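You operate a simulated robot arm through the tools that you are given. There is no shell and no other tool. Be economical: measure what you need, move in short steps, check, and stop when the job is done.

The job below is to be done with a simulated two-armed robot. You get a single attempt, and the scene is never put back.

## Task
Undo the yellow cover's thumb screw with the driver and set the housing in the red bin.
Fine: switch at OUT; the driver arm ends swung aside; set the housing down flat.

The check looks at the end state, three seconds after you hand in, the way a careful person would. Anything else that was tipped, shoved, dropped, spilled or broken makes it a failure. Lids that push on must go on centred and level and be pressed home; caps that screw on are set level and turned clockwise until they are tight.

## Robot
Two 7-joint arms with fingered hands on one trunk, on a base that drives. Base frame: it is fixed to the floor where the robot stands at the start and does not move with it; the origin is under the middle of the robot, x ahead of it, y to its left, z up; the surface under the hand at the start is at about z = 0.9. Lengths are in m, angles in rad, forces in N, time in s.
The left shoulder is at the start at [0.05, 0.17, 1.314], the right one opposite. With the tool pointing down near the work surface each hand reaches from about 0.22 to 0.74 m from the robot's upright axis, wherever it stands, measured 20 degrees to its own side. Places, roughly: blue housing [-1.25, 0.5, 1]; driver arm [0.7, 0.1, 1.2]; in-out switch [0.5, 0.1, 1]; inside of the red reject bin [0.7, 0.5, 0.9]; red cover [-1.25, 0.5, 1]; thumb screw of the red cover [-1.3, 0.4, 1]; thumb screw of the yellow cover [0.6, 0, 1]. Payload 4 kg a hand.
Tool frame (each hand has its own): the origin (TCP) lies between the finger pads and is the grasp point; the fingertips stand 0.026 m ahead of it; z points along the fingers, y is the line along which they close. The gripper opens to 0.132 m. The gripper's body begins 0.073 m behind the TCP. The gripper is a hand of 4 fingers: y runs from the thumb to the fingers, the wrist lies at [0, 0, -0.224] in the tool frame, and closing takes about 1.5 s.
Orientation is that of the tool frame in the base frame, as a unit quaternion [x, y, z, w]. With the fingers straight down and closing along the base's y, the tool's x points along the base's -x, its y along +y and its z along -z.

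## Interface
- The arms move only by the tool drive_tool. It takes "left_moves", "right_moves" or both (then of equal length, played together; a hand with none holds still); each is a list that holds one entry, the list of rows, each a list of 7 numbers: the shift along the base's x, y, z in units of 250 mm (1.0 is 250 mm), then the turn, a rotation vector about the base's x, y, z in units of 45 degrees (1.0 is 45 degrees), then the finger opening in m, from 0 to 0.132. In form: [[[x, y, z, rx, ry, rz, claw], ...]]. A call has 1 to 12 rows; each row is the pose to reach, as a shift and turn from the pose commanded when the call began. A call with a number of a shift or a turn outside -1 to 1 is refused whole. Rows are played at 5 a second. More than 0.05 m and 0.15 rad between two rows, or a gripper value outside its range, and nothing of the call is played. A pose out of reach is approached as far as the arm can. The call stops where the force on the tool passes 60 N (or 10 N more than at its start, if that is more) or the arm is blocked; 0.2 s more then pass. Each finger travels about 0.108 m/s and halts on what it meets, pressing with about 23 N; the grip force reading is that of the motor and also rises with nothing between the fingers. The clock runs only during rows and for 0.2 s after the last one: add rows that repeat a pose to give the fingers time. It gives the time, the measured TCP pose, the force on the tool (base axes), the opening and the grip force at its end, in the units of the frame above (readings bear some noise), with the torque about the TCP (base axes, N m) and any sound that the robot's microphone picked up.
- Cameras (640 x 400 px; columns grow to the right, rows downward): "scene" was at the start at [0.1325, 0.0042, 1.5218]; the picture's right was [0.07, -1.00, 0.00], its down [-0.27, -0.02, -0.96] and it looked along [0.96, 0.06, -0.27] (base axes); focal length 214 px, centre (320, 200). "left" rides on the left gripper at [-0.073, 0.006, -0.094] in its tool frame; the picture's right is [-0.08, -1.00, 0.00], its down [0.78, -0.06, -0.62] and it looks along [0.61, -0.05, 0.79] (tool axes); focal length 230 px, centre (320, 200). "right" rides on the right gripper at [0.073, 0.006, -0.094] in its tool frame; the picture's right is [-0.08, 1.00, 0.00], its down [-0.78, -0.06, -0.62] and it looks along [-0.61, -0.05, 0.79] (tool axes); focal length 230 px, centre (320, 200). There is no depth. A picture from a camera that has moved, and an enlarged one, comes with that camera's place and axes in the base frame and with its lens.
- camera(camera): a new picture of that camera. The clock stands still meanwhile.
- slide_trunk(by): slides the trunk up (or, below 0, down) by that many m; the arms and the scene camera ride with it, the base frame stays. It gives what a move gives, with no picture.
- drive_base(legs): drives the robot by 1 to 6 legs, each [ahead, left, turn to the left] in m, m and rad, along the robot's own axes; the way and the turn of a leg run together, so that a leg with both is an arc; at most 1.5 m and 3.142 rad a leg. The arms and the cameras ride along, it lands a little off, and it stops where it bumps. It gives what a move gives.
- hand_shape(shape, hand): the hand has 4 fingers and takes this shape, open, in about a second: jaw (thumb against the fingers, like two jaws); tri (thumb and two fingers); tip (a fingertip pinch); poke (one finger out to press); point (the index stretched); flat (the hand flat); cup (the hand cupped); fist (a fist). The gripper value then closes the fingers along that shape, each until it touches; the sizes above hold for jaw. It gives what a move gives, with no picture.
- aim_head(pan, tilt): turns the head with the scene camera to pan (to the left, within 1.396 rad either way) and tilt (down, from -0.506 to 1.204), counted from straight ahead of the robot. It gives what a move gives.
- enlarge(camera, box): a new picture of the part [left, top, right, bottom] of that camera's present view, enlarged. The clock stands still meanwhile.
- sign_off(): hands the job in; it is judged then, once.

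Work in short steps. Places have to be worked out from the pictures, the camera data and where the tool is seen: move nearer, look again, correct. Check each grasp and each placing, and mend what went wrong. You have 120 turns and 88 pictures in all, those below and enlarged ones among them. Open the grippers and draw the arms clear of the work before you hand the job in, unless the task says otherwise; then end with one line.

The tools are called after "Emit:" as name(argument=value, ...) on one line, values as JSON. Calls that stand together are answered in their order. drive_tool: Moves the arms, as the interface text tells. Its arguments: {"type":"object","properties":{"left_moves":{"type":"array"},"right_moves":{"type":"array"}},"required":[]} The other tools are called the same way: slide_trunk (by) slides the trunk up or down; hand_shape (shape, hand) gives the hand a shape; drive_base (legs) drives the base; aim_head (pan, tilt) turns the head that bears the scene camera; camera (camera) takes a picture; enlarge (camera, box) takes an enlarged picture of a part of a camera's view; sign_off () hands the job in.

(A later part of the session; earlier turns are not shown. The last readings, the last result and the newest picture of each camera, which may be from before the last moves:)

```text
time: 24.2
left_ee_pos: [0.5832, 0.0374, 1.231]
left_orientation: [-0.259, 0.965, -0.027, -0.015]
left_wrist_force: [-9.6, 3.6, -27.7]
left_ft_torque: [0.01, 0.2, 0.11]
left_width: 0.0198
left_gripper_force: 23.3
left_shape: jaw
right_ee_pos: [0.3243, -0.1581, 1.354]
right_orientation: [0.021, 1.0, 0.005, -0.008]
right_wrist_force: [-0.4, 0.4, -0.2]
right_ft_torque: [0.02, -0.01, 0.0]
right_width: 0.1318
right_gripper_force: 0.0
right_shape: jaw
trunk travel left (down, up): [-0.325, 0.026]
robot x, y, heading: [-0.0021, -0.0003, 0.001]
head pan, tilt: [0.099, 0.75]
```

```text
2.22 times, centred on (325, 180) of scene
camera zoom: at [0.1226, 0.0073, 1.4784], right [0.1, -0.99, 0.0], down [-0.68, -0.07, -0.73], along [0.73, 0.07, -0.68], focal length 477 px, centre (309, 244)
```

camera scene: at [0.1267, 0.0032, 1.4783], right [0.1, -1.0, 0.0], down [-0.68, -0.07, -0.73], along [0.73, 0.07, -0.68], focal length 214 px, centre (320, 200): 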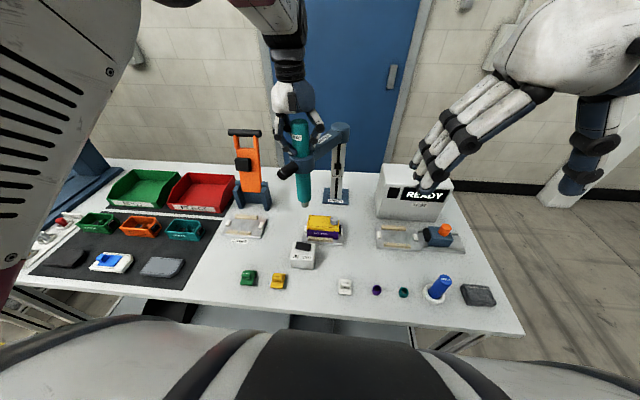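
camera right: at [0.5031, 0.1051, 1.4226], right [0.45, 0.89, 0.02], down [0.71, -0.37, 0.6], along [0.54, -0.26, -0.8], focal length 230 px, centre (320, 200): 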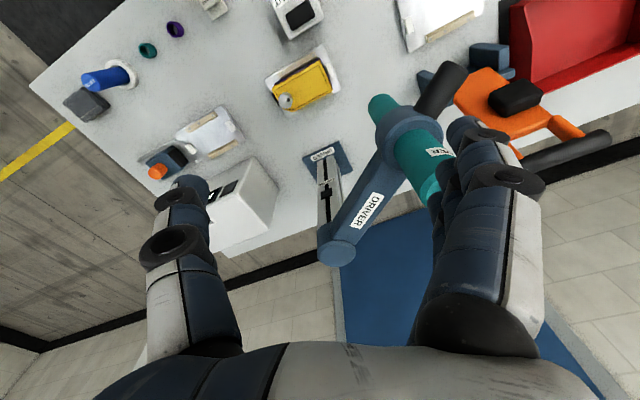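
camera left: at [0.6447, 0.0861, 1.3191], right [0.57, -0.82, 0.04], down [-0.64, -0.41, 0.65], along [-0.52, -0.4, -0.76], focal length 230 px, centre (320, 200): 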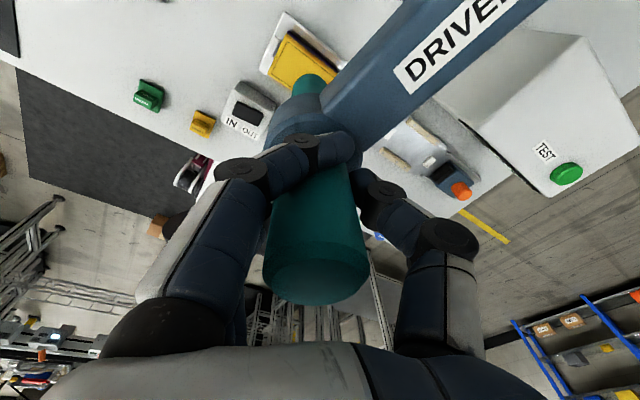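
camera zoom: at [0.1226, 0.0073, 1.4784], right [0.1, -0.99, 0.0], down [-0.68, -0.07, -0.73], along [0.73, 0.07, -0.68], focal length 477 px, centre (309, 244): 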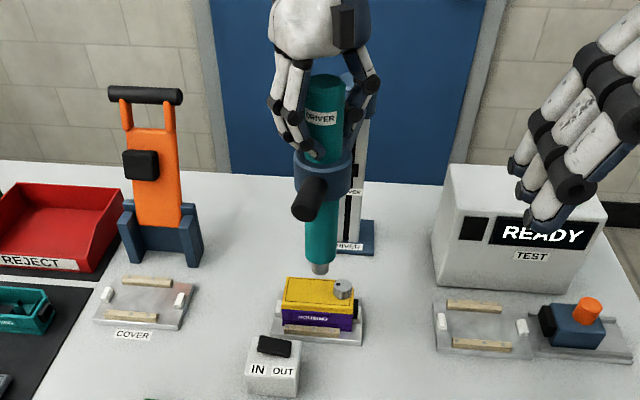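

The bit is at about y=0.041 and the screw at y≈0.004, so about 37 mm of swing remains. I keep swinging in −y with small steps.

Emit:
drive_tool(left_moves=[[[0.01, -0.05, 0, 0, 0, 0.05, 0.02], [0.01, -0.1, 0, 0, 0, 0.1, 0.02], [0.01, -0.1, 0, 0, 0, 0.1, 0.02], [0.01, -0.1, 0, 0, 0, 0.1, 0.02]]])

Emit:
enlarge(camera="scene", box=[270, 170, 380, 270])

```text
time: 25.2
left_ee_pos: [0.5853, 0.013, 1.2399]
left_orientation: [-0.296, 0.955, -0.03, -0.011]
left_wrist_force: [-27.1, 0.7, -24.3]
left_ft_torque: [-0.1, 0.18, 0.16]
left_width: 0.0195
left_gripper_force: 23.2
left_shape: jaw
right_ee_pos: [0.3197, -0.1588, 1.355]
right_orientation: [0.021, 1.0, 0.006, -0.007]
right_wrist_force: [0.0, 0.5, 0.3]
right_ft_torque: [-0.01, 0.04, 0.03]
right_width: 0.1318
right_gripper_force: 0.0
right_shape: jaw
trunk travel left (down, up): [-0.325, 0.026]
robot x, y, heading: [0.0017, 0.0003, -0.002]
head pan, tilt: [0.099, 0.75]
```

```text
4.00 times, centred on (325, 220) of scene
camera zoom: at [0.1192, 0.0062, 1.4789], right [0.1, -1.0, 0.0], down [-0.68, -0.07, -0.73], along [0.73, 0.07, -0.68], focal length 858 px, centre (300, 120)
```

zoom: 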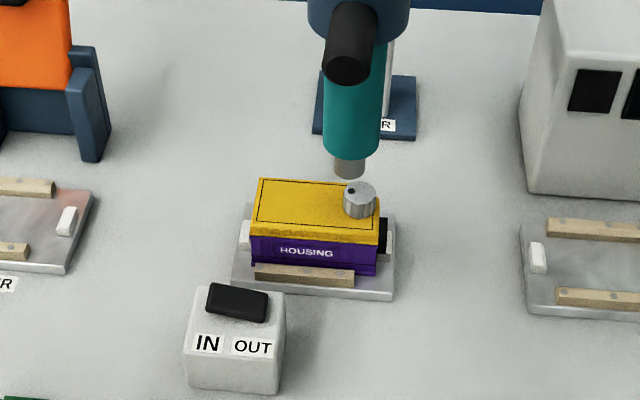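

The hand is straining (its z has drifted 14 mm above command), probably from the yaw. The bit is 1 cm from the screw. I'll open, let the arm relax, unwind the yaw to about 0, and regrip.

Emit:
drive_tool(left_moves=[[[0.03, 0, 0, 0, 0, 0, 0.06], [0.04, 0.02, 0, 0, 0, 0, 0.1], [0.04, 0.04, 0, 0, 0, -0.1, 0.132], [0.04, 0.06, 0, 0, 0, -0.25, 0.132], [0.04, 0.08, 0, 0, 0, -0.4, 0.132], [0.04, 0.09, 0, 0, 0, -0.55, 0.132], [0.04, 0.1, 0, 0, 0, -0.7, 0.132], [0.04, 0.1, 0, 0, 0, -0.7, 0.132]]])

Emit:
camera(camera="left")

Emit:
camera(camera="scene")

```text
time: 27.0
left_ee_pos: [0.5915, 0.0282, 1.2295]
left_orientation: [-0.014, 1.0, -0.016, -0.002]
left_wrist_force: [0.4, -0.8, -0.1]
left_ft_torque: [0.03, 0.05, 0.04]
left_width: 0.1317
left_gripper_force: 0.0
left_shape: jaw
right_ee_pos: [0.3236, -0.161, 1.3541]
right_orientation: [0.021, 1.0, 0.005, -0.008]
right_wrist_force: [-0.1, -0.7, 0.4]
right_ft_torque: [-0.04, 0.01, 0.01]
right_width: 0.1319
right_gripper_force: 0.0
right_shape: jaw
trunk travel left (down, up): [-0.325, 0.026]
robot x, y, heading: [-0.0006, -0.0003, -0.007]
head pan, tilt: [0.099, 0.75]
```

```text
50 pictures are left
camera left: at [0.6648, 0.039, 1.3215], right [0.1, -0.99, 0.03], down [-0.78, -0.06, 0.62], along [-0.62, -0.09, -0.78], focal length 230 px, centre (320, 200)
```

left: 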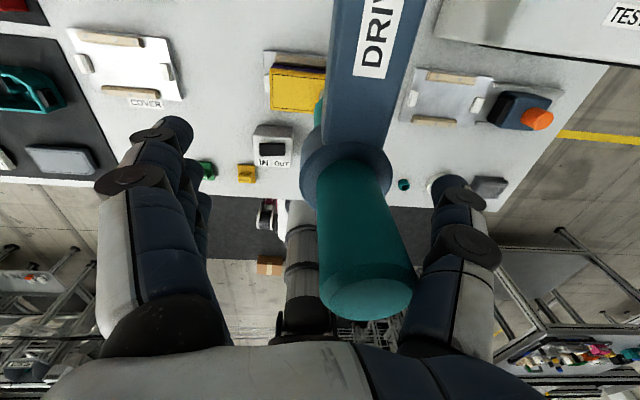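

```text
49 pictures are left
camera scene: at [0.1221, 0.0062, 1.4787], right [0.1, -0.99, 0.0], down [-0.68, -0.07, -0.73], along [0.73, 0.07, -0.68], focal length 214 px, centre (320, 200)
```

scene: 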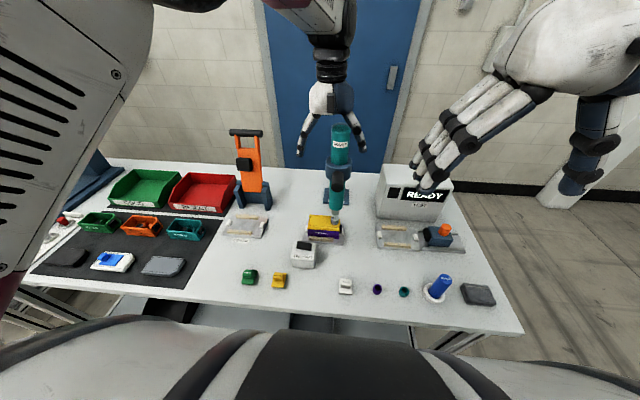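

The driver stays where it was left. I zoom in on bit versus screw.

Emit:
enlarge(camera="scene", box=[290, 120, 370, 250])

Emit:
enlarge(camera="right", box=[320, 60, 560, 280])

```text
3.08 times, centred on (330, 185) of scene
camera zoom: at [0.1221, 0.0062, 1.4787], right [0.1, -0.99, 0.0], down [-0.68, -0.07, -0.73], along [0.73, 0.07, -0.68], focal length 660 px, centre (289, 246)
```

zoom: 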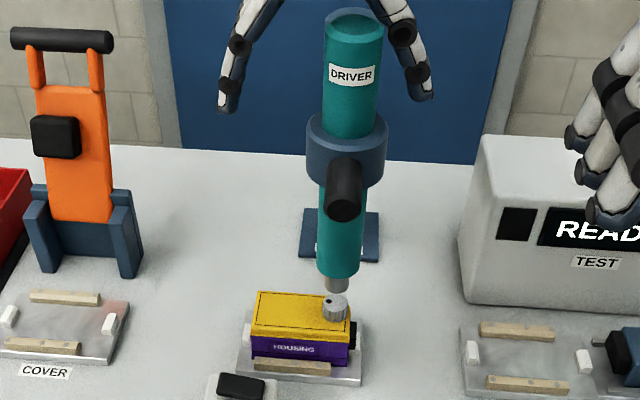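

```text
1.82 times, centred on (440, 170) of right
camera zoom: at [0.2526, -0.1525, 1.449], right [0.12, 0.99, 0.01], down [0.79, -0.1, 0.6], along [0.6, -0.06, -0.8], focal length 418 px, centre (102, 254)
```

zoom: 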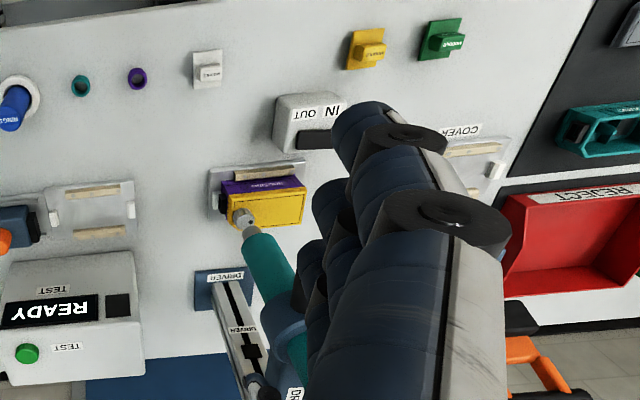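

Bit and screw now look aligned laterally (both y≈0.005), with the axis top at about (0.574, 0.006). I centre the open jaw on it and regrip.

Emit:
drive_tool(left_moves=[[[-0.035, -0.045, 0, 0, 0, 0, 0.132], [-0.065, -0.09, -0.02, 0, 0, 0, 0.132], [-0.065, -0.09, -0.02, 0, 0, 0, 0.1], [-0.065, -0.09, -0.02, 0, 0, 0, 0.06], [-0.065, -0.09, -0.02, 0, 0, 0, 0.03], [-0.065, -0.09, -0.02, 0, 0, 0, 0.01], [-0.065, -0.09, -0.02, 0, 0, 0, 0.01], [-0.065, -0.09, -0.02, 0, 0, 0, 0.01]]])

Emit:
enlarge(camera="scene", box=[290, 120, 370, 250])

```text
time: 29.0
left_ee_pos: [0.5836, 0.0141, 1.2321]
left_orientation: [-0.027, 0.999, -0.036, -0.004]
left_wrist_force: [-2.0, -3.6, -13.7]
left_ft_torque: [0.21, 0.02, -0.21]
left_width: 0.0228
left_gripper_force: 23.2
left_shape: jaw
right_ee_pos: [0.3247, -0.1602, 1.3541]
right_orientation: [0.021, 1.0, 0.007, -0.008]
right_wrist_force: [-0.2, -0.8, 0.1]
right_ft_torque: [-0.01, -0.01, 0.0]
right_width: 0.1319
right_gripper_force: 0.1
right_shape: jaw
trunk travel left (down, up): [-0.325, 0.026]
robot x, y, heading: [0.001, 0.0014, -0.002]
head pan, tilt: [0.099, 0.75]
stopped in row 8 (left hand): the arm was blocked; the commanded pose is now the measured one
```

```text
3.08 times, centred on (330, 185) of scene
camera zoom: at [0.1228, 0.0057, 1.4785], right [0.1, -1.0, 0.0], down [-0.68, -0.07, -0.73], along [0.73, 0.07, -0.68], focal length 660 px, centre (289, 246)
```

zoom: 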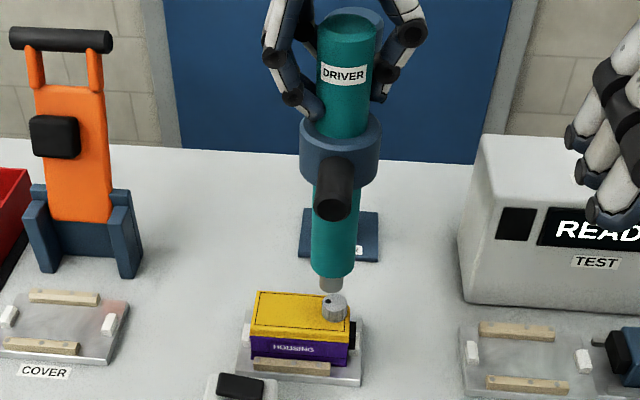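

The left arm is blocked around y≈0.014 (it's cramped near the torso). I'll hand over: the left opens and rises away, then the right hand takes the driver.

Emit:
drive_tool(left_moves=[[[0, 0, 0, 0, 0, 0, 0.06], [0, 0, 0, 0, 0, 0, 0.1], [0, 0.02, 0, 0, 0, 0, 0.132], [0, 0.05, 0.12, 0, 0, 0, 0.132], [0, 0.08, 0.26, 0, 0, 0, 0.132], [-0.02, 0.12, 0.4, 0, 0, 0, 0.132], [-0.08, 0.26, 0.44, 0, 0, 0, 0.132], [-0.14, 0.42, 0.44, 0, 0, 0, 0.132], [-0.22, 0.58, 0.44, 0, 0, 0, 0.132], [-0.3, 0.74, 0.42, 0, 0, 0, 0.132], [-0.38, 0.88, 0.36, 0, 0, 0, 0.132], [-0.46, 1.0, 0.3, 0, 0, 0, 0.132]]])

Emit:
camera(camera="scene")

```text
time: 31.6
left_ee_pos: [0.4653, 0.2665, 1.3093]
left_orientation: [-0.024, 0.999, -0.033, -0.001]
left_wrist_force: [0.6, 0.8, 1.1]
left_ft_torque: [-0.01, 0.0, 0.02]
left_width: 0.1321
left_gripper_force: 0.1
left_shape: jaw
right_ee_pos: [0.3228, -0.1589, 1.3555]
right_orientation: [0.021, 1.0, 0.004, -0.007]
right_wrist_force: [-0.1, 0.3, 0.0]
right_ft_torque: [0.0, 0.04, 0.0]
right_width: 0.1317
right_gripper_force: 0.2
right_shape: jaw
trunk travel left (down, up): [-0.325, 0.026]
robot x, y, heading: [-0.0026, 0.0003, 0.005]
head pan, tilt: [0.099, 0.75]
```

```text
45 pictures are left
camera scene: at [0.1215, 0.0072, 1.4787], right [0.1, -0.99, 0.0], down [-0.68, -0.07, -0.73], along [0.73, 0.07, -0.68], focal length 214 px, centre (320, 200)
```

scene: 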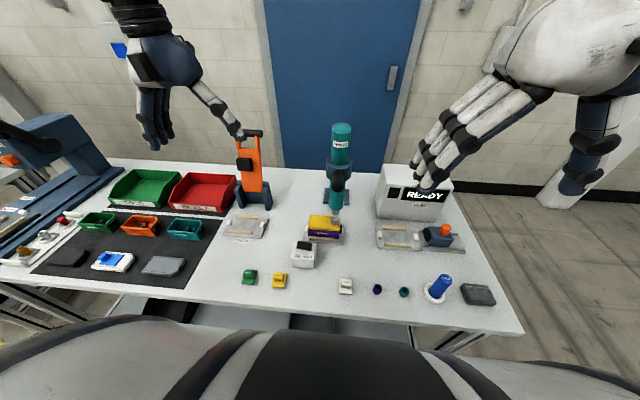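

Left is clear. I bring the right hand over the driver top.

Emit:
drive_tool(right_moves=[[[0.12, 0.08, 0, 0, 0, 0, 0.132], [0.24, 0.16, 0, 0, 0, 0, 0.132], [0.36, 0.24, 0, 0, 0, 0, 0.132], [0.48, 0.32, -0.02, 0, 0, 0, 0.132], [0.6, 0.4, -0.04, 0, 0, 0, 0.132], [0.72, 0.48, -0.06, 0, 0, 0, 0.132], [0.84, 0.56, -0.08, 0, 0, 0, 0.132], [0.98, 0.66, -0.1, 0, 0, 0, 0.132], [0.98, 0.66, -0.1, 0, 0, 0, 0.132]]])

Emit:
camera(camera="right")

Emit:
camera(camera="scene")

```text
time: 33.6
left_ee_pos: [0.466, 0.2638, 1.3107]
left_orientation: [-0.025, 0.999, -0.033, -0.002]
left_wrist_force: [-0.7, 0.1, -0.1]
left_ft_torque: [0.05, 0.02, 0.01]
left_width: 0.1319
left_gripper_force: 0.1
left_shape: jaw
right_ee_pos: [0.5644, 0.0042, 1.3299]
right_orientation: [0.021, 1.0, 0.006, -0.007]
right_wrist_force: [0.5, 0.9, 0.5]
right_ft_torque: [0.01, 0.0, -0.02]
right_width: 0.1317
right_gripper_force: 0.1
right_shape: jaw
trunk travel left (down, up): [-0.325, 0.026]
robot x, y, heading: [-0.0012, -0.0002, -0.0]
head pan, tilt: [0.099, 0.75]
```

```text
44 pictures are left
camera right: at [0.4924, 0.0119, 1.4243], right [0.12, 0.99, 0.01], down [0.79, -0.1, 0.6], along [0.6, -0.06, -0.8], focal length 230 px, centre (320, 200)
```

right: 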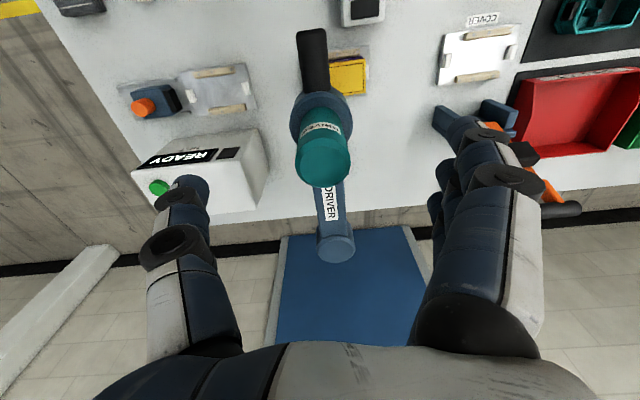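

```text
43 pictures are left
camera scene: at [0.1207, 0.005, 1.4788], right [0.1, -1.0, 0.0], down [-0.68, -0.07, -0.73], along [0.73, 0.07, -0.68], focal length 214 px, centre (320, 200)
```

scene: 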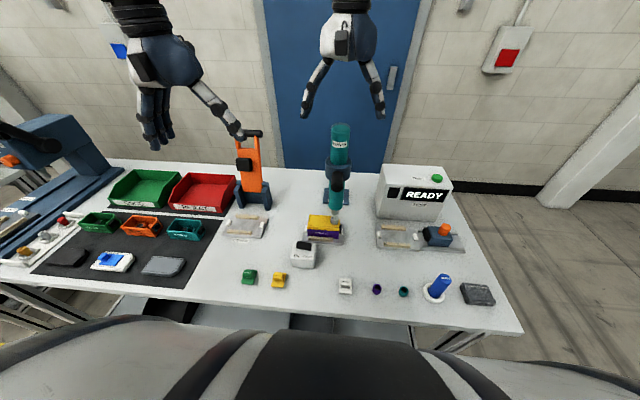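

The driver top is at (0.5755, 0.007). I correct by +11 mm x and +3 mm y, descend to z≈1.225, and grip.

Emit:
drive_tool(right_moves=[[[0.044, 0.012, -0.1, 0, 0, 0, 0.132], [0.044, 0.012, -0.26, 0, 0, 0, 0.132], [0.044, 0.012, -0.42, 0, 0, 0, 0.132], [0.044, 0.012, -0.42, 0, 0, 0, 0.1], [0.044, 0.012, -0.42, 0, 0, 0, 0.07], [0.044, 0.012, -0.42, 0, 0, 0, 0.04], [0.044, 0.012, -0.42, 0, 0, 0, 0.015], [0.044, 0.012, -0.42, 0, 0, 0, 0.01], [0.044, 0.012, -0.42, 0, 0, 0, 0.01], [0.044, 0.012, -0.42, 0, 0, 0, 0.01]]])

Emit:
enlarge(camera="scene", box=[290, 120, 370, 250])

```text
time: 35.8
left_ee_pos: [0.4663, 0.2648, 1.3103]
left_orientation: [-0.025, 0.999, -0.032, -0.001]
left_wrist_force: [0.1, -0.8, -0.2]
left_ft_torque: [0.01, -0.02, -0.01]
left_width: 0.1319
left_gripper_force: 0.0
left_shape: jaw
right_ee_pos: [0.5815, 0.0065, 1.2251]
right_orientation: [0.021, 1.0, 0.005, -0.008]
right_wrist_force: [1.4, -3.0, -3.8]
right_ft_torque: [0.0, -0.02, -0.08]
right_width: 0.0229
right_gripper_force: 23.3
right_shape: jaw
trunk travel left (down, up): [-0.325, 0.026]
robot x, y, heading: [-0.0009, -0.003, 0.0]
head pan, tilt: [0.099, 0.75]
```

```text
3.08 times, centred on (330, 185) of scene
camera zoom: at [0.1222, 0.0057, 1.4786], right [0.1, -1.0, 0.0], down [-0.68, -0.07, -0.73], along [0.73, 0.07, -0.68], focal length 660 px, centre (289, 246)
```

zoom: 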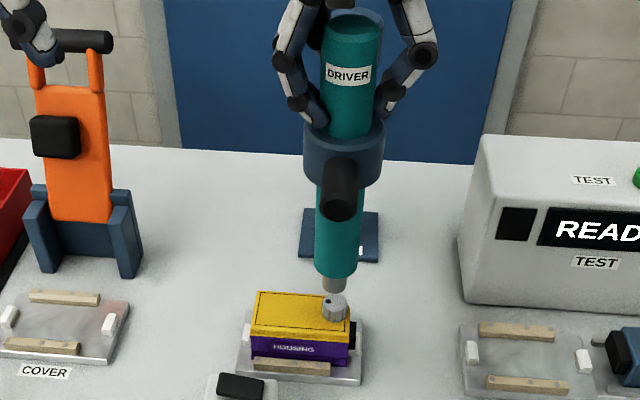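

Good grip, with the bit right above the screw. I press down gently in small steps.

Emit:
drive_tool(right_moves=[[[0, 0, -0.02, 0, 0, 0, 0.01], [0, 0, -0.04, 0, 0, 0, 0.01], [0, 0, -0.06, 0, 0, 0, 0.01], [0, 0, -0.08, 0, 0, 0, 0.01], [0, 0, -0.1, 0, 0, 0, 0.01], [0, 0, -0.1, 0, 0, 0, 0.01]]])

Emit:
enlarge(camera="scene", box=[290, 120, 370, 250])

```text
time: 36.8
left_ee_pos: [0.4625, 0.264, 1.3098]
left_orientation: [-0.024, 0.999, -0.032, -0.001]
left_wrist_force: [-0.2, -0.9, 0.6]
left_ft_torque: [0.02, -0.01, 0.0]
left_width: 0.1319
left_gripper_force: 0.0
left_shape: jaw
right_ee_pos: [0.581, 0.0081, 1.2176]
right_orientation: [0.024, 1.0, 0.01, 0.002]
right_wrist_force: [-9.4, -2.3, 22.0]
right_ft_torque: [-0.27, 0.32, -0.18]
right_width: 0.0255
right_gripper_force: 23.0
right_shape: jaw
trunk travel left (down, up): [-0.325, 0.026]
robot x, y, heading: [0.0019, 0.0013, -0.0]
head pan, tilt: [0.099, 0.75]
stopped in row 4 (right hand): the force on the tool passed its limit at 66 N (the readings are from after the stop); the commanded pose is now the measured one
```

```text
3.08 times, centred on (330, 185) of scene
camera zoom: at [0.1186, 0.0056, 1.4789], right [0.1, -1.0, 0.0], down [-0.68, -0.07, -0.73], along [0.73, 0.07, -0.68], focal length 660 px, centre (289, 246)
```

zoom: 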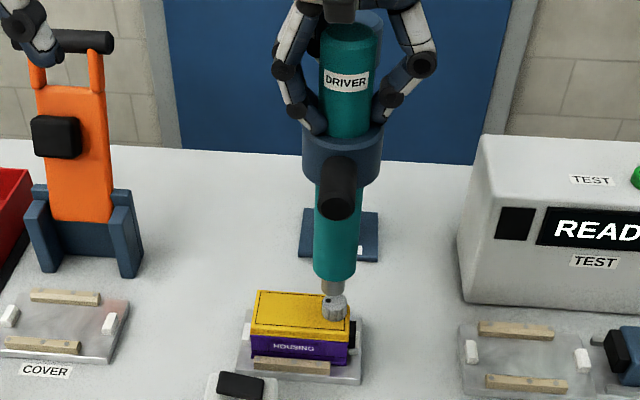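

Force rose to 66 N after about 8 mm. I zoom in tight to see whether the bit touches the screw.

Emit:
enlarge(camera="scene", box=[310, 195, 350, 235])

Emit:
camera(camera="right")

```text
10.00 times, centred on (330, 215) of scene
camera zoom: at [0.1186, 0.0056, 1.4789], right [0.1, -1.0, 0.0], down [-0.68, -0.07, -0.73], along [0.73, 0.07, -0.68], focal length 2145 px, centre (220, 50)
```

zoom: 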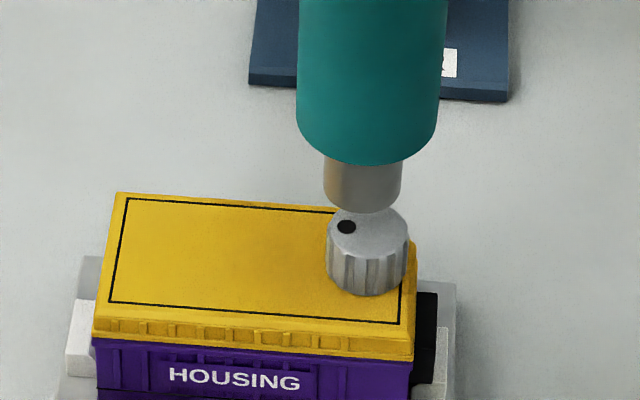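

```text
39 pictures are left
camera right: at [0.5081, 0.0139, 1.3118], right [0.12, 0.99, 0.02], down [0.78, -0.11, 0.62], along [0.62, -0.06, -0.79], focal length 230 px, centre (320, 200)
```

right: 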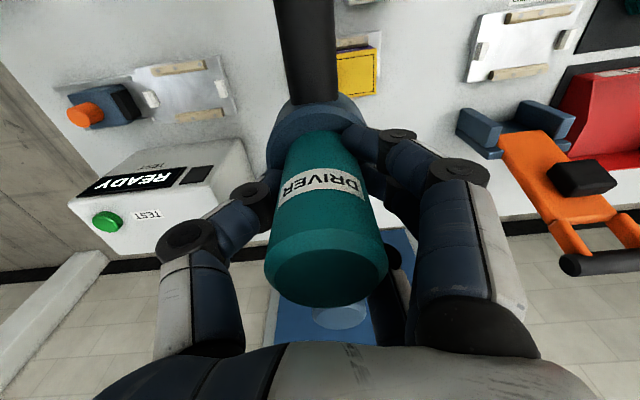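

I can't tell from this view whether the bit touches or how x compares. I bring the left hand round with a 90° yaw to look across in −y from the side (also the yaw needed later for the housing).

Emit:
drive_tool(left_moves=[[[0, 0.03, -0.05, 0, 0, 0.15, 0.132], [0, 0.05, -0.1, 0, 0, 0.3, 0.132], [0, 0.05, -0.15, 0, 0, 0.45, 0.132], [0, 0.05, -0.2, 0, 0, 0.6, 0.132], [0.04, 0.05, -0.25, 0, 0, 0.75, 0.132], [0.08, 0.05, -0.3, 0, 0, 0.9, 0.132], [0.12, 0.05, -0.35, 0, 0, 1.0, 0.132]]])

Emit:
drive_tool(left_moves=[[[0.04, -0.03, -0.05, 0, 0, 0.15, 0.132], [0.08, -0.06, -0.1, 0, 0, 0.3, 0.132], [0.12, -0.09, -0.15, 0, 0, 0.45, 0.132], [0.16, -0.12, -0.2, 0, 0, 0.6, 0.132], [0.2, -0.15, -0.25, 0, 0, 0.75, 0.132], [0.24, -0.18, -0.3, 0, 0, 0.9, 0.132], [0.24, -0.18, -0.3, 0, 0, 0.95, 0.132]]])

Emit:
camera(camera="left")

```text
time: 38.4
left_ee_pos: [0.4935, 0.2763, 1.2225]
left_orientation: [-0.407, 0.913, -0.031, 0.013]
left_wrist_force: [-0.3, 0.1, 0.5]
left_ft_torque: [0.04, 0.0, 0.03]
left_width: 0.1317
left_gripper_force: 0.0
left_shape: jaw
right_ee_pos: [0.5808, 0.0069, 1.2185]
right_orientation: [0.024, 1.0, 0.01, 0.004]
right_wrist_force: [-2.3, -2.5, 38.5]
right_ft_torque: [-0.25, 0.33, -0.15]
right_width: 0.0258
right_gripper_force: 23.3
right_shape: jaw
trunk travel left (down, up): [-0.325, 0.026]
robot x, y, heading: [0.0005, -0.0017, -0.002]
head pan, tilt: [0.099, 0.75]
```

```text
time: 40.0
left_ee_pos: [0.554, 0.2488, 1.1511]
left_orientation: [0.728, -0.684, 0.046, -0.008]
left_wrist_force: [-0.7, -0.1, -0.1]
left_ft_torque: [-0.02, 0.0, 0.01]
left_width: 0.1318
left_gripper_force: 0.0
left_shape: jaw
right_ee_pos: [0.5813, 0.007, 1.2187]
right_orientation: [0.022, 1.0, 0.009, 0.003]
right_wrist_force: [-1.9, -4.2, 40.9]
right_ft_torque: [-0.24, 0.32, -0.17]
right_width: 0.0256
right_gripper_force: 22.9
right_shape: jaw
trunk travel left (down, up): [-0.325, 0.026]
robot x, y, heading: [0.0043, 0.0036, -0.003]
head pan, tilt: [0.099, 0.75]
```

```text
38 pictures are left
camera left: at [0.5369, 0.3265, 1.2397], right [0.99, 0.14, 0.07], down [0.06, -0.75, 0.66], along [0.15, -0.65, -0.75], focal length 230 px, centre (320, 200)
```

left: 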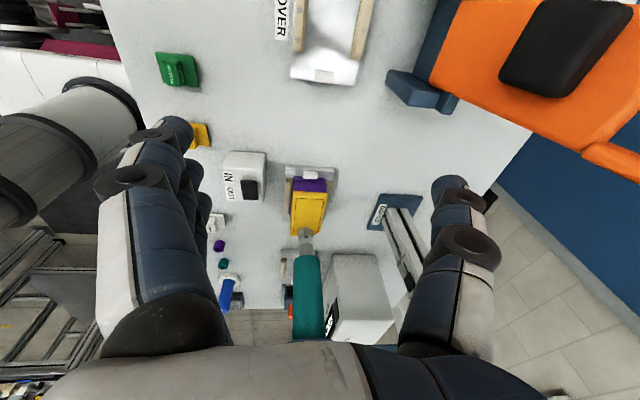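

The view shows bit, screw and housing. I zoom in there.

Emit:
enlarge(camera="left", box=[270, 155, 350, 275])

```text
3.33 times, centred on (310, 215) of left
camera zoom: at [0.5369, 0.3265, 1.2397], right [0.99, 0.14, 0.07], down [0.06, -0.75, 0.66], along [0.15, -0.65, -0.75], focal length 767 px, centre (353, 150)
```

zoom: 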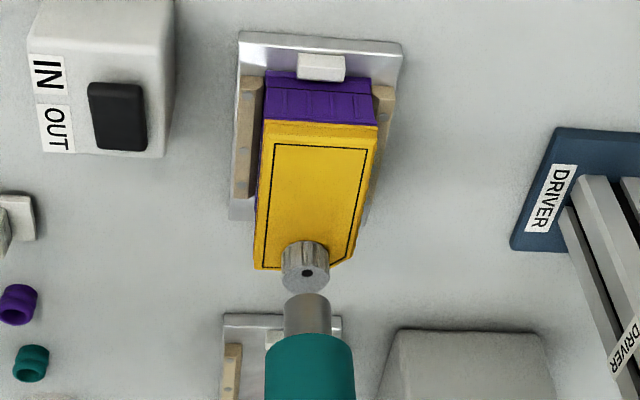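

From both views the bit is laterally on the screw (within about 1 mm) but still about 20 mm above it; the slide resists at about 40 N. I push down slowly, 1.5 mm per row.

Emit:
drive_tool(right_moves=[[[0, 0, -0.006, 0, 0, 0, 0.01], [0, 0, -0.012, 0, 0, 0, 0.01], [0, 0, -0.018, 0, 0, 0, 0.01], [0, 0, -0.024, 0, 0, 0, 0.01], [0, 0, -0.03, 0, 0, 0, 0.01], [0, 0, -0.036, 0, 0, 0, 0.01], [0, 0, -0.042, 0, 0, 0, 0.01], [0, 0, -0.048, 0, 0, 0, 0.01], [0, 0, -0.054, 0, 0, 0, 0.01], [0, 0, -0.06, 0, 0, 0, 0.01]]])

Emit:
enlarge(camera="left", box=[270, 155, 350, 275])

```text
time: 40.8
left_ee_pos: [0.5519, 0.2507, 1.1474]
left_orientation: [0.73, -0.682, 0.047, -0.004]
left_wrist_force: [0.3, 0.3, 1.2]
left_ft_torque: [0.0, -0.01, -0.02]
left_width: 0.1319
left_gripper_force: 0.1
left_shape: jaw
right_ee_pos: [0.5812, 0.0081, 1.2186]
right_orientation: [0.023, 1.0, 0.011, 0.007]
right_wrist_force: [-15.4, -2.0, 22.9]
right_ft_torque: [-0.23, 0.49, -0.16]
right_width: 0.0254
right_gripper_force: 23.3
right_shape: jaw
trunk travel left (down, up): [-0.325, 0.026]
robot x, y, heading: [-0.0018, -0.0012, -0.003]
head pan, tilt: [0.099, 0.75]
stopped in row 4 (right hand): the force on the tool passed its limit at 61 N (the readings are from after the stop); the commanded pose is now the measured one
```

```text
3.33 times, centred on (310, 215) of left
camera zoom: at [0.5351, 0.33, 1.2361], right [0.99, 0.15, 0.06], down [0.07, -0.74, 0.67], along [0.15, -0.65, -0.74], focal length 767 px, centre (353, 150)
```

zoom: 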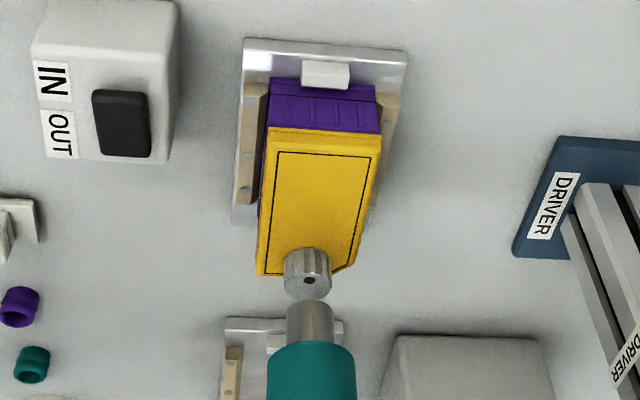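

Comparing pictures, the teal body slid about 6 mm down relative to the ring, while the ring stayed put: it's a quill, and my fingertips are jammed on the ring. I regrip higher (TCP z≈1.255) and push again.

Emit:
drive_tool(right_moves=[[[0, 0, 0.01, 0, 0, 0, 0.05], [0, 0, 0.04, 0, 0, 0, 0.08], [0, 0, 0.09, 0, 0, 0, 0.1], [0, 0, 0.146, 0, 0, 0, 0.1], [0, 0, 0.146, 0, 0, 0, 0.08], [0, 0, 0.146, 0, 0, 0, 0.05], [0, 0, 0.146, 0, 0, 0, 0.02], [0, 0, 0.146, 0, 0, 0, 0.01], [0, 0, 0.146, 0, 0, 0, 0.01], [0, 0, 0.146, 0, 0, 0, 0.01]]])

Emit:
enlarge(camera="scene", box=[290, 110, 370, 240])

```text
time: 43.0
left_ee_pos: [0.5551, 0.251, 1.1475]
left_orientation: [0.73, -0.682, 0.044, -0.004]
left_wrist_force: [0.4, 0.3, -0.3]
left_ft_torque: [0.01, -0.02, 0.01]
left_width: 0.1318
left_gripper_force: 0.0
left_shape: jaw
right_ee_pos: [0.5865, 0.0063, 1.2517]
right_orientation: [0.024, 1.0, 0.01, 0.004]
right_wrist_force: [0.5, -3.1, -0.5]
right_ft_torque: [0.04, 0.0, -0.11]
right_width: 0.0225
right_gripper_force: 22.6
right_shape: jaw
trunk travel left (down, up): [-0.325, 0.026]
robot x, y, heading: [-0.0025, 0.0013, 0.002]
head pan, tilt: [0.099, 0.75]
```

```text
3.08 times, centred on (330, 175) of scene
camera zoom: at [0.1222, 0.0057, 1.4787], right [0.1, -1.0, 0.0], down [-0.68, -0.07, -0.73], along [0.73, 0.07, -0.68], focal length 660 px, centre (289, 277)
```

zoom: 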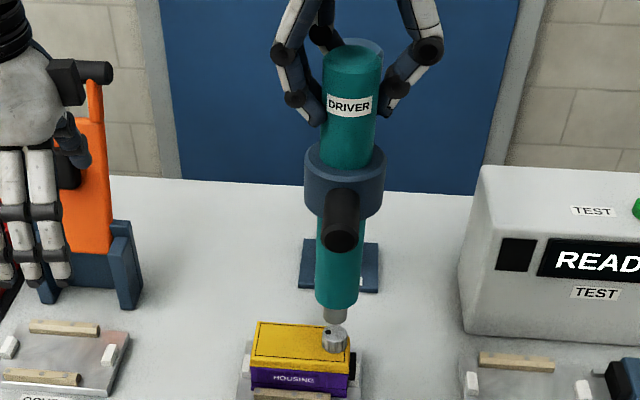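

Now there's clearance above the ring. I push down 3 mm per row.

Emit:
drive_tool(right_moves=[[[0, 0, -0.012, 0, 0, 0, 0.01], [0, 0, -0.024, 0, 0, 0, 0.01], [0, 0, -0.036, 0, 0, 0, 0.01], [0, 0, -0.048, 0, 0, 0, 0.01], [0, 0, -0.06, 0, 0, 0, 0.01], [0, 0, -0.072, 0, 0, 0, 0.01], [0, 0, -0.084, 0, 0, 0, 0.01], [0, 0, -0.096, 0, 0, 0, 0.01]]])

Emit:
enlarge(camera="scene", box=[290, 110, 370, 240])

```text
time: 44.8
left_ee_pos: [0.5569, 0.2516, 1.1484]
left_orientation: [0.73, -0.682, 0.044, -0.004]
left_wrist_force: [-0.6, -0.3, -0.2]
left_ft_torque: [0.0, -0.02, -0.04]
left_width: 0.1317
left_gripper_force: 0.0
left_shape: jaw
right_ee_pos: [0.585, 0.0074, 1.2271]
right_orientation: [0.024, 1.0, 0.009, 0.005]
right_wrist_force: [2.1, -3.1, 5.1]
right_ft_torque: [0.0, 0.01, -0.17]
right_width: 0.023
right_gripper_force: 22.7
right_shape: jaw
trunk travel left (down, up): [-0.325, 0.026]
robot x, y, heading: [0.0012, 0.0051, 0.003]
head pan, tilt: [0.099, 0.75]
```

```text
3.08 times, centred on (330, 175) of scene
camera zoom: at [0.1219, 0.0057, 1.4787], right [0.1, -1.0, 0.0], down [-0.68, -0.07, -0.73], along [0.73, 0.07, -0.68], focal length 660 px, centre (289, 277)
```

zoom: 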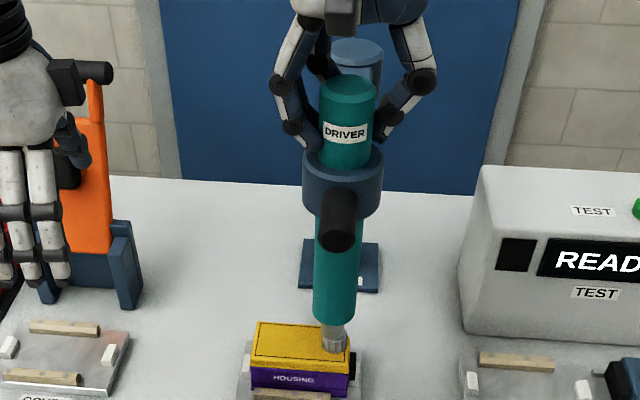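

The bit has come down onto or very near the screw, with little force. I continue slowly for up to 8 mm and listen.

Emit:
drive_tool(right_moves=[[[0, 0, -0.006, 0, 0, 0, 0.01], [0, 0, -0.012, 0, 0, 0, 0.01], [0, 0, -0.018, 0, 0, 0, 0.01], [0, 0, -0.024, 0, 0, 0, 0.01], [0, 0, -0.028, 0, 0, 0, 0.01], [0, 0, -0.028, 0, 0, 0, 0.01], [0, 0, -0.028, 0, 0, 0, 0.01]]])

Emit:
enlarge(camera="scene", box=[310, 180, 355, 235])

Emit:
enlarge(camera="left", box=[270, 155, 350, 275])

```text
time: 46.4
left_ee_pos: [0.5549, 0.2512, 1.1479]
left_orientation: [0.73, -0.682, 0.045, -0.003]
left_wrist_force: [-0.1, 0.1, -0.4]
left_ft_torque: [0.03, 0.02, -0.01]
left_width: 0.1317
left_gripper_force: 0.1
left_shape: jaw
right_ee_pos: [0.5861, 0.0065, 1.2225]
right_orientation: [0.023, 1.0, 0.01, 0.007]
right_wrist_force: [7.9, -5.1, 32.1]
right_ft_torque: [0.01, 0.05, -0.1]
right_width: 0.0248
right_gripper_force: 23.0
right_shape: jaw
trunk travel left (down, up): [-0.325, 0.026]
robot x, y, heading: [0.0007, -0.0017, -0.0]
head pan, tilt: [0.099, 0.75]
```

```text
7.27 times, centred on (332, 208) of scene
camera zoom: at [0.1206, 0.0052, 1.4789], right [0.1, -1.0, 0.0], down [-0.68, -0.07, -0.73], along [0.73, 0.07, -0.68], focal length 1560 px, centre (229, 146)
```

zoom: 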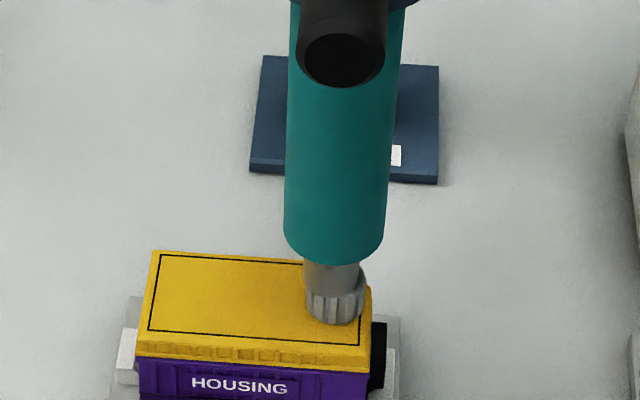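

```text
3.33 times, centred on (310, 215) of left
camera zoom: at [0.5379, 0.3291, 1.2355], right [0.99, 0.15, 0.06], down [0.07, -0.74, 0.67], along [0.14, -0.65, -0.74], focal length 767 px, centre (353, 150)
```

zoom: 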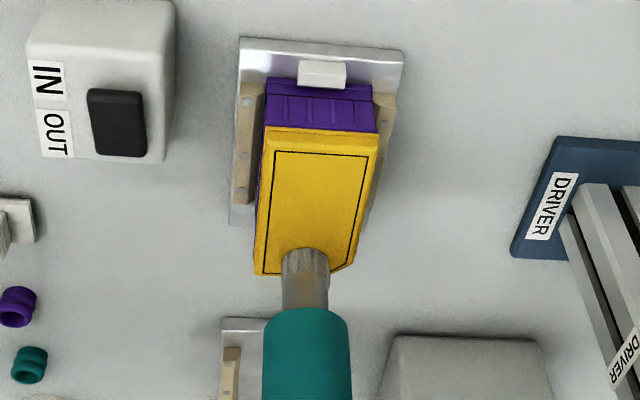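

The bit is in contact with 32 N, about 1.5 mm off toward +y. I shift 2 mm in −y and hold the pressure for two seconds, listening for the driver.

Emit:
drive_tool(right_moves=[[[0, -0.006, 0, 0, 0, 0, 0.01], [0, -0.01, 0, 0, 0, 0, 0.01], [0, -0.01, -0.004, 0, 0, 0, 0.01], [0, -0.01, -0.004, 0, 0, 0, 0.01], [0, -0.01, -0.004, 0, 0, 0, 0.01], [0, -0.01, -0.004, 0, 0, 0, 0.01], [0, -0.01, -0.004, 0, 0, 0, 0.01], [0, -0.01, -0.004, 0, 0, 0, 0.01], [0, -0.01, -0.004, 0, 0, 0, 0.01], [0, -0.01, -0.004, 0, 0, 0, 0.01]]])

Emit:
enlarge(camera="scene", box=[310, 180, 355, 235])

```text
time: 48.6
left_ee_pos: [0.5545, 0.2514, 1.1482]
left_orientation: [0.731, -0.681, 0.044, -0.003]
left_wrist_force: [0.3, -0.5, 0.7]
left_ft_torque: [-0.01, 0.0, 0.03]
left_width: 0.1319
left_gripper_force: 0.0
left_shape: jaw
right_ee_pos: [0.5847, 0.0049, 1.2216]
right_orientation: [0.023, 1.0, 0.01, 0.006]
right_wrist_force: [9.8, -4.2, 34.8]
right_ft_torque: [0.1, 0.09, -0.08]
right_width: 0.0256
right_gripper_force: 23.2
right_shape: jaw
trunk travel left (down, up): [-0.325, 0.026]
robot x, y, heading: [-0.0008, -0.0016, -0.002]
head pan, tilt: [0.099, 0.75]
```

```text
7.27 times, centred on (332, 208) of scene
camera zoom: at [0.1204, 0.0054, 1.4789], right [0.1, -1.0, 0.0], down [-0.68, -0.07, -0.73], along [0.73, 0.07, -0.68], focal length 1560 px, centre (229, 146)
```

zoom: 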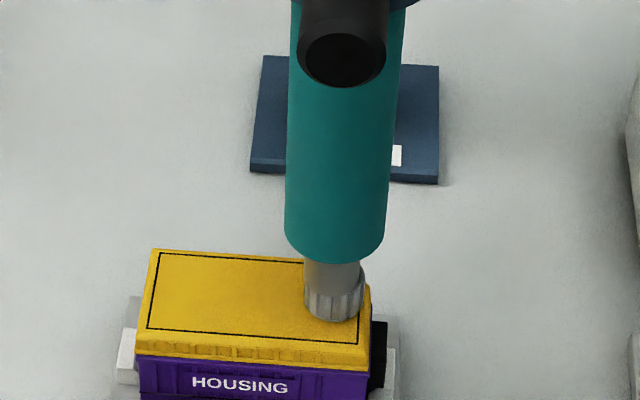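

Nothing audible. I raise the quill about 2 cm to inspect the screw's dot and height for any turning.

Emit:
drive_tool(right_moves=[[[0, 0, 0.03, 0, 0, 0, 0.01], [0, 0, 0.06, 0, 0, 0, 0.01], [0, 0, 0.09, 0, 0, 0, 0.01], [0, 0, 0.11, 0, 0, 0, 0.01], [0, 0, 0.11, 0, 0, 0, 0.01]]])

Emit:
enlarge(camera="scene", box=[310, 180, 355, 235])

```text
time: 49.8
left_ee_pos: [0.5558, 0.2515, 1.1466]
left_orientation: [0.73, -0.682, 0.045, -0.003]
left_wrist_force: [0.3, 0.5, 0.1]
left_ft_torque: [0.01, 0.0, 0.0]
left_width: 0.1322
left_gripper_force: 0.0
left_shape: jaw
right_ee_pos: [0.5861, 0.0061, 1.2478]
right_orientation: [0.024, 1.0, 0.01, 0.004]
right_wrist_force: [1.0, -2.7, 1.2]
right_ft_torque: [-0.03, -0.01, -0.05]
right_width: 0.0241
right_gripper_force: 23.1
right_shape: jaw
trunk travel left (down, up): [-0.325, 0.026]
robot x, y, heading: [-0.0017, 0.0002, 0.001]
head pan, tilt: [0.099, 0.75]
```

```text
7.27 times, centred on (332, 208) of scene
camera zoom: at [0.122, 0.0058, 1.4787], right [0.1, -1.0, 0.0], down [-0.68, -0.07, -0.73], along [0.73, 0.07, -0.68], focal length 1560 px, centre (229, 146)
```

zoom: 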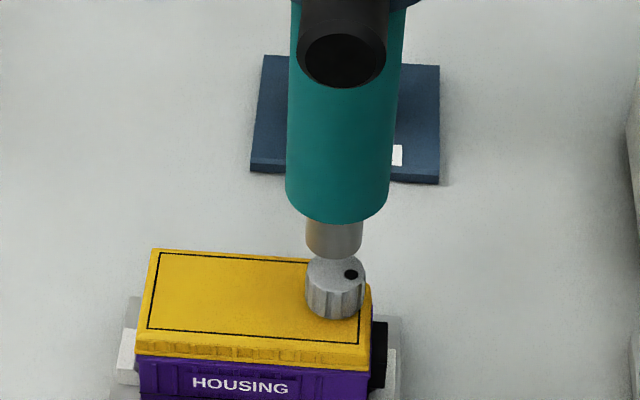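

The dot has moved and the screw stands a bit higher: the driver turns it out while pressed. I press again and hold longer.

Emit:
drive_tool(right_moves=[[[0, 0, -0.03, 0, 0, 0, 0.01], [0, 0, -0.06, 0, 0, 0, 0.01], [0, 0, -0.085, 0, 0, 0, 0.01], [0, 0, -0.1, 0, 0, 0, 0.01], [0, 0, -0.106, 0, 0, 0, 0.01], [0, 0, -0.106, 0, 0, 0, 0.01], [0, 0, -0.106, 0, 0, 0, 0.01], [0, 0, -0.106, 0, 0, 0, 0.01], [0, 0, -0.106, 0, 0, 0, 0.01], [0, 0, -0.106, 0, 0, 0, 0.01], [0, 0, -0.106, 0, 0, 0, 0.01], [0, 0, -0.106, 0, 0, 0, 0.01]]])

Emit:
drive_tool(right_moves=[[[0, 0, 0, 0, 0, 0, 0.01], [0, 0, 0, 0, 0, 0, 0.01], [0, 0, 0, 0, 0, 0, 0.01], [0, 0, 0, 0, 0, 0, 0.01], [0, 0, 0, 0, 0, 0, 0.01], [0, 0, 0, 0, 0, 0, 0.01], [0, 0, 0, 0, 0, 0, 0.01], [0, 0, 0, 0, 0, 0, 0.01], [0, 0, 0, 0, 0, 0, 0.01], [0, 0, 0, 0, 0, 0, 0.01], [0, 0, 0, 0, 0, 0, 0.01], [0, 0, 0, 0, 0, 0, 0.01]]])

Emit:
enlarge(camera="scene", box=[310, 180, 355, 235])

```text
time: 52.4
left_ee_pos: [0.5546, 0.2526, 1.1473]
left_orientation: [0.73, -0.682, 0.044, -0.004]
left_wrist_force: [-0.8, 0.0, 0.5]
left_ft_torque: [0.01, -0.01, 0.0]
left_width: 0.132
left_gripper_force: 0.0
left_shape: jaw
right_ee_pos: [0.5854, 0.0051, 1.2227]
right_orientation: [0.023, 1.0, 0.01, 0.007]
right_wrist_force: [7.6, -3.6, 35.1]
right_ft_torque: [0.13, 0.1, -0.08]
right_width: 0.0255
right_gripper_force: 22.9
right_shape: jaw
trunk travel left (down, up): [-0.325, 0.026]
robot x, y, heading: [0.0004, 0.0017, -0.001]
head pan, tilt: [0.099, 0.75]
```

```text
time: 55.0
left_ee_pos: [0.555, 0.2506, 1.1486]
left_orientation: [0.73, -0.681, 0.045, -0.003]
left_wrist_force: [1.1, -0.3, 0.0]
left_ft_torque: [0.02, 0.02, 0.04]
left_width: 0.1317
left_gripper_force: 0.0
left_shape: jaw
right_ee_pos: [0.585, 0.0053, 1.2214]
right_orientation: [0.023, 1.0, 0.01, 0.007]
right_wrist_force: [8.3, -3.4, 33.0]
right_ft_torque: [0.13, 0.12, -0.11]
right_width: 0.0256
right_gripper_force: 23.1
right_shape: jaw
trunk travel left (down, up): [-0.325, 0.026]
robot x, y, heading: [0.0026, 0.0027, 0.001]
head pan, tilt: [0.099, 0.75]
```

```text
7.27 times, centred on (332, 208) of scene
camera zoom: at [0.1204, 0.0058, 1.4789], right [0.1, -1.0, 0.0], down [-0.68, -0.07, -0.73], along [0.73, 0.07, -0.68], focal length 1560 px, centre (229, 146)
```

zoom: 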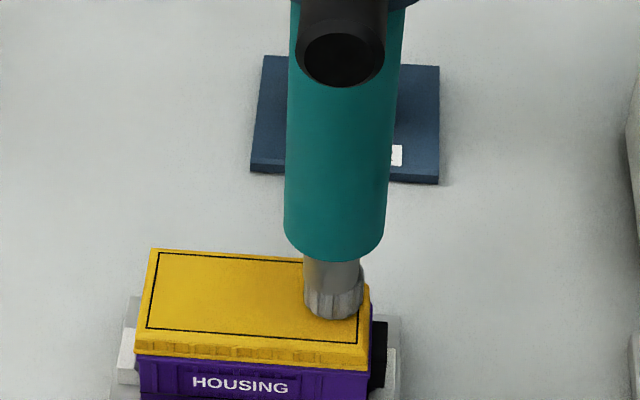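

I raise the quill again to check the screw.

Emit:
drive_tool(right_moves=[[[0, 0, 0.03, 0, 0, 0, 0.01], [0, 0, 0.06, 0, 0, 0, 0.01], [0, 0, 0.09, 0, 0, 0, 0.01], [0, 0, 0.12, 0, 0, 0, 0.01], [0, 0, 0.12, 0, 0, 0, 0.01]]])

Emit:
enlarge(camera="scene", box=[310, 180, 355, 235])

Emit:
enlarge(camera="left", box=[270, 155, 350, 275])

```text
time: 56.2
left_ee_pos: [0.5562, 0.2519, 1.1464]
left_orientation: [0.73, -0.681, 0.045, -0.003]
left_wrist_force: [0.0, 0.8, 0.2]
left_ft_torque: [-0.04, 0.01, 0.02]
left_width: 0.1317
left_gripper_force: 0.1
left_shape: jaw
right_ee_pos: [0.5851, 0.0062, 1.2493]
right_orientation: [0.023, 1.0, 0.009, 0.003]
right_wrist_force: [-5.4, -1.8, -14.8]
right_ft_torque: [-0.08, -0.04, -0.03]
right_width: 0.0222
right_gripper_force: 23.0
right_shape: jaw
trunk travel left (down, up): [-0.325, 0.026]
robot x, y, heading: [-0.0006, -0.003, 0.001]
head pan, tilt: [0.099, 0.75]
```

```text
7.27 times, centred on (332, 208) of scene
camera zoom: at [0.1223, 0.0059, 1.4785], right [0.1, -1.0, 0.0], down [-0.68, -0.07, -0.73], along [0.73, 0.07, -0.68], focal length 1560 px, centre (229, 146)
```

zoom: 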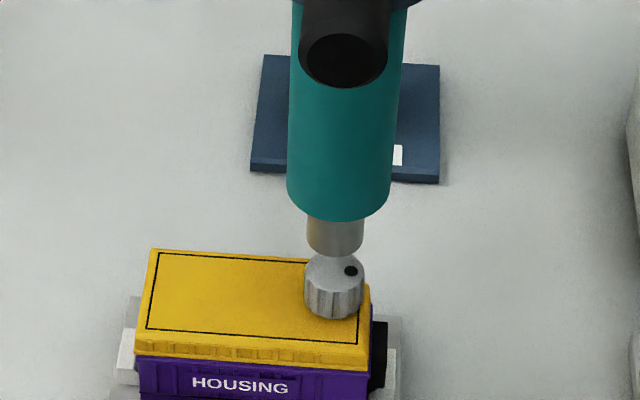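

```text
3.33 times, centred on (310, 215) of left
camera zoom: at [0.5393, 0.3297, 1.2343], right [0.99, 0.15, 0.06], down [0.07, -0.74, 0.67], along [0.14, -0.65, -0.74], focal length 767 px, centre (353, 150)
```

zoom: 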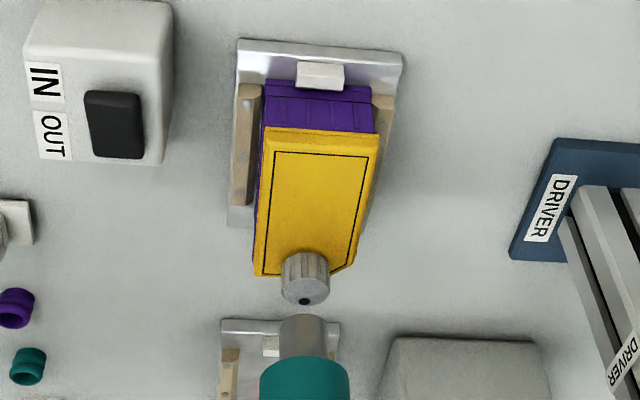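

The dot is in the same place after 5 s more of driving and the screw stands several mm proud, so it's fully undone. I now swing the driver aside to −y with the right hand, away from the housing's path to the bin.

Emit:
drive_tool(right_moves=[[[0.004, -0.078, -0.01, 0, 0, 0.08, 0.01], [0.017, -0.154, -0.01, 0, 0, 0.16, 0.01], [0.038, -0.229, -0.01, 0, 0, 0.24, 0.01], [0.067, -0.301, -0.01, 0, 0, 0.32, 0.01], [0.103, -0.369, -0.01, 0, 0, 0.4, 0.01], [0.147, -0.433, -0.01, 0, 0, 0.48, 0.01], [0.198, -0.492, -0.01, 0, 0, 0.55, 0.01], [0.254, -0.545, -0.01, 0, 0, 0.6, 0.01], [0.254, -0.545, -0.01, 0, 0, 0.6, 0.01]]])

Emit:
camera(camera="scene")

```text
time: 57.0
left_ee_pos: [0.555, 0.2638, 1.1457]
left_orientation: [0.733, -0.678, 0.047, 0.0]
left_wrist_force: [0.4, -0.6, 0.1]
left_ft_torque: [0.0, 0.02, 0.02]
left_width: 0.1318
left_gripper_force: 0.1
left_shape: jaw
right_ee_pos: [0.5919, -0.0196, 1.2489]
right_orientation: [-0.073, 0.997, 0.022, 0.004]
right_wrist_force: [2.4, 47.4, -2.0]
right_ft_torque: [0.79, -0.05, -0.94]
right_width: 0.0379
right_gripper_force: 22.6
right_shape: jaw
trunk travel left (down, up): [-0.325, 0.026]
robot x, y, heading: [0.0018, 0.0017, 0.004]
head pan, tilt: [0.099, 0.75]
stopped in row 4 (right hand): the force on the tool passed its limit at 69 N (the readings are from after the stop); the commanded pose is now the measured one
```

```text
26 pictures are left
camera scene: at [0.1229, 0.016, 1.4786], right [0.11, -0.99, 0.01], down [-0.68, -0.08, -0.73], along [0.73, 0.07, -0.68], focal length 214 px, centre (320, 200)
```

scene: 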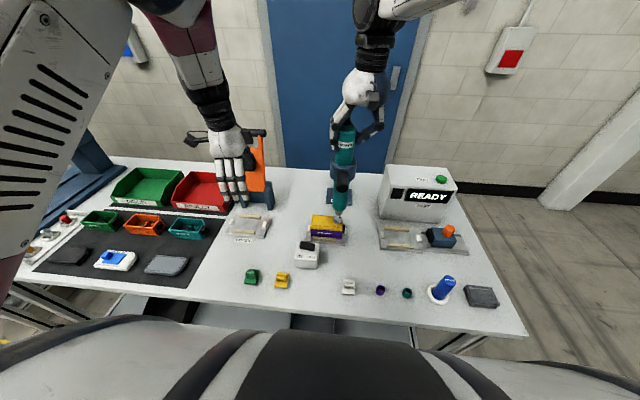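

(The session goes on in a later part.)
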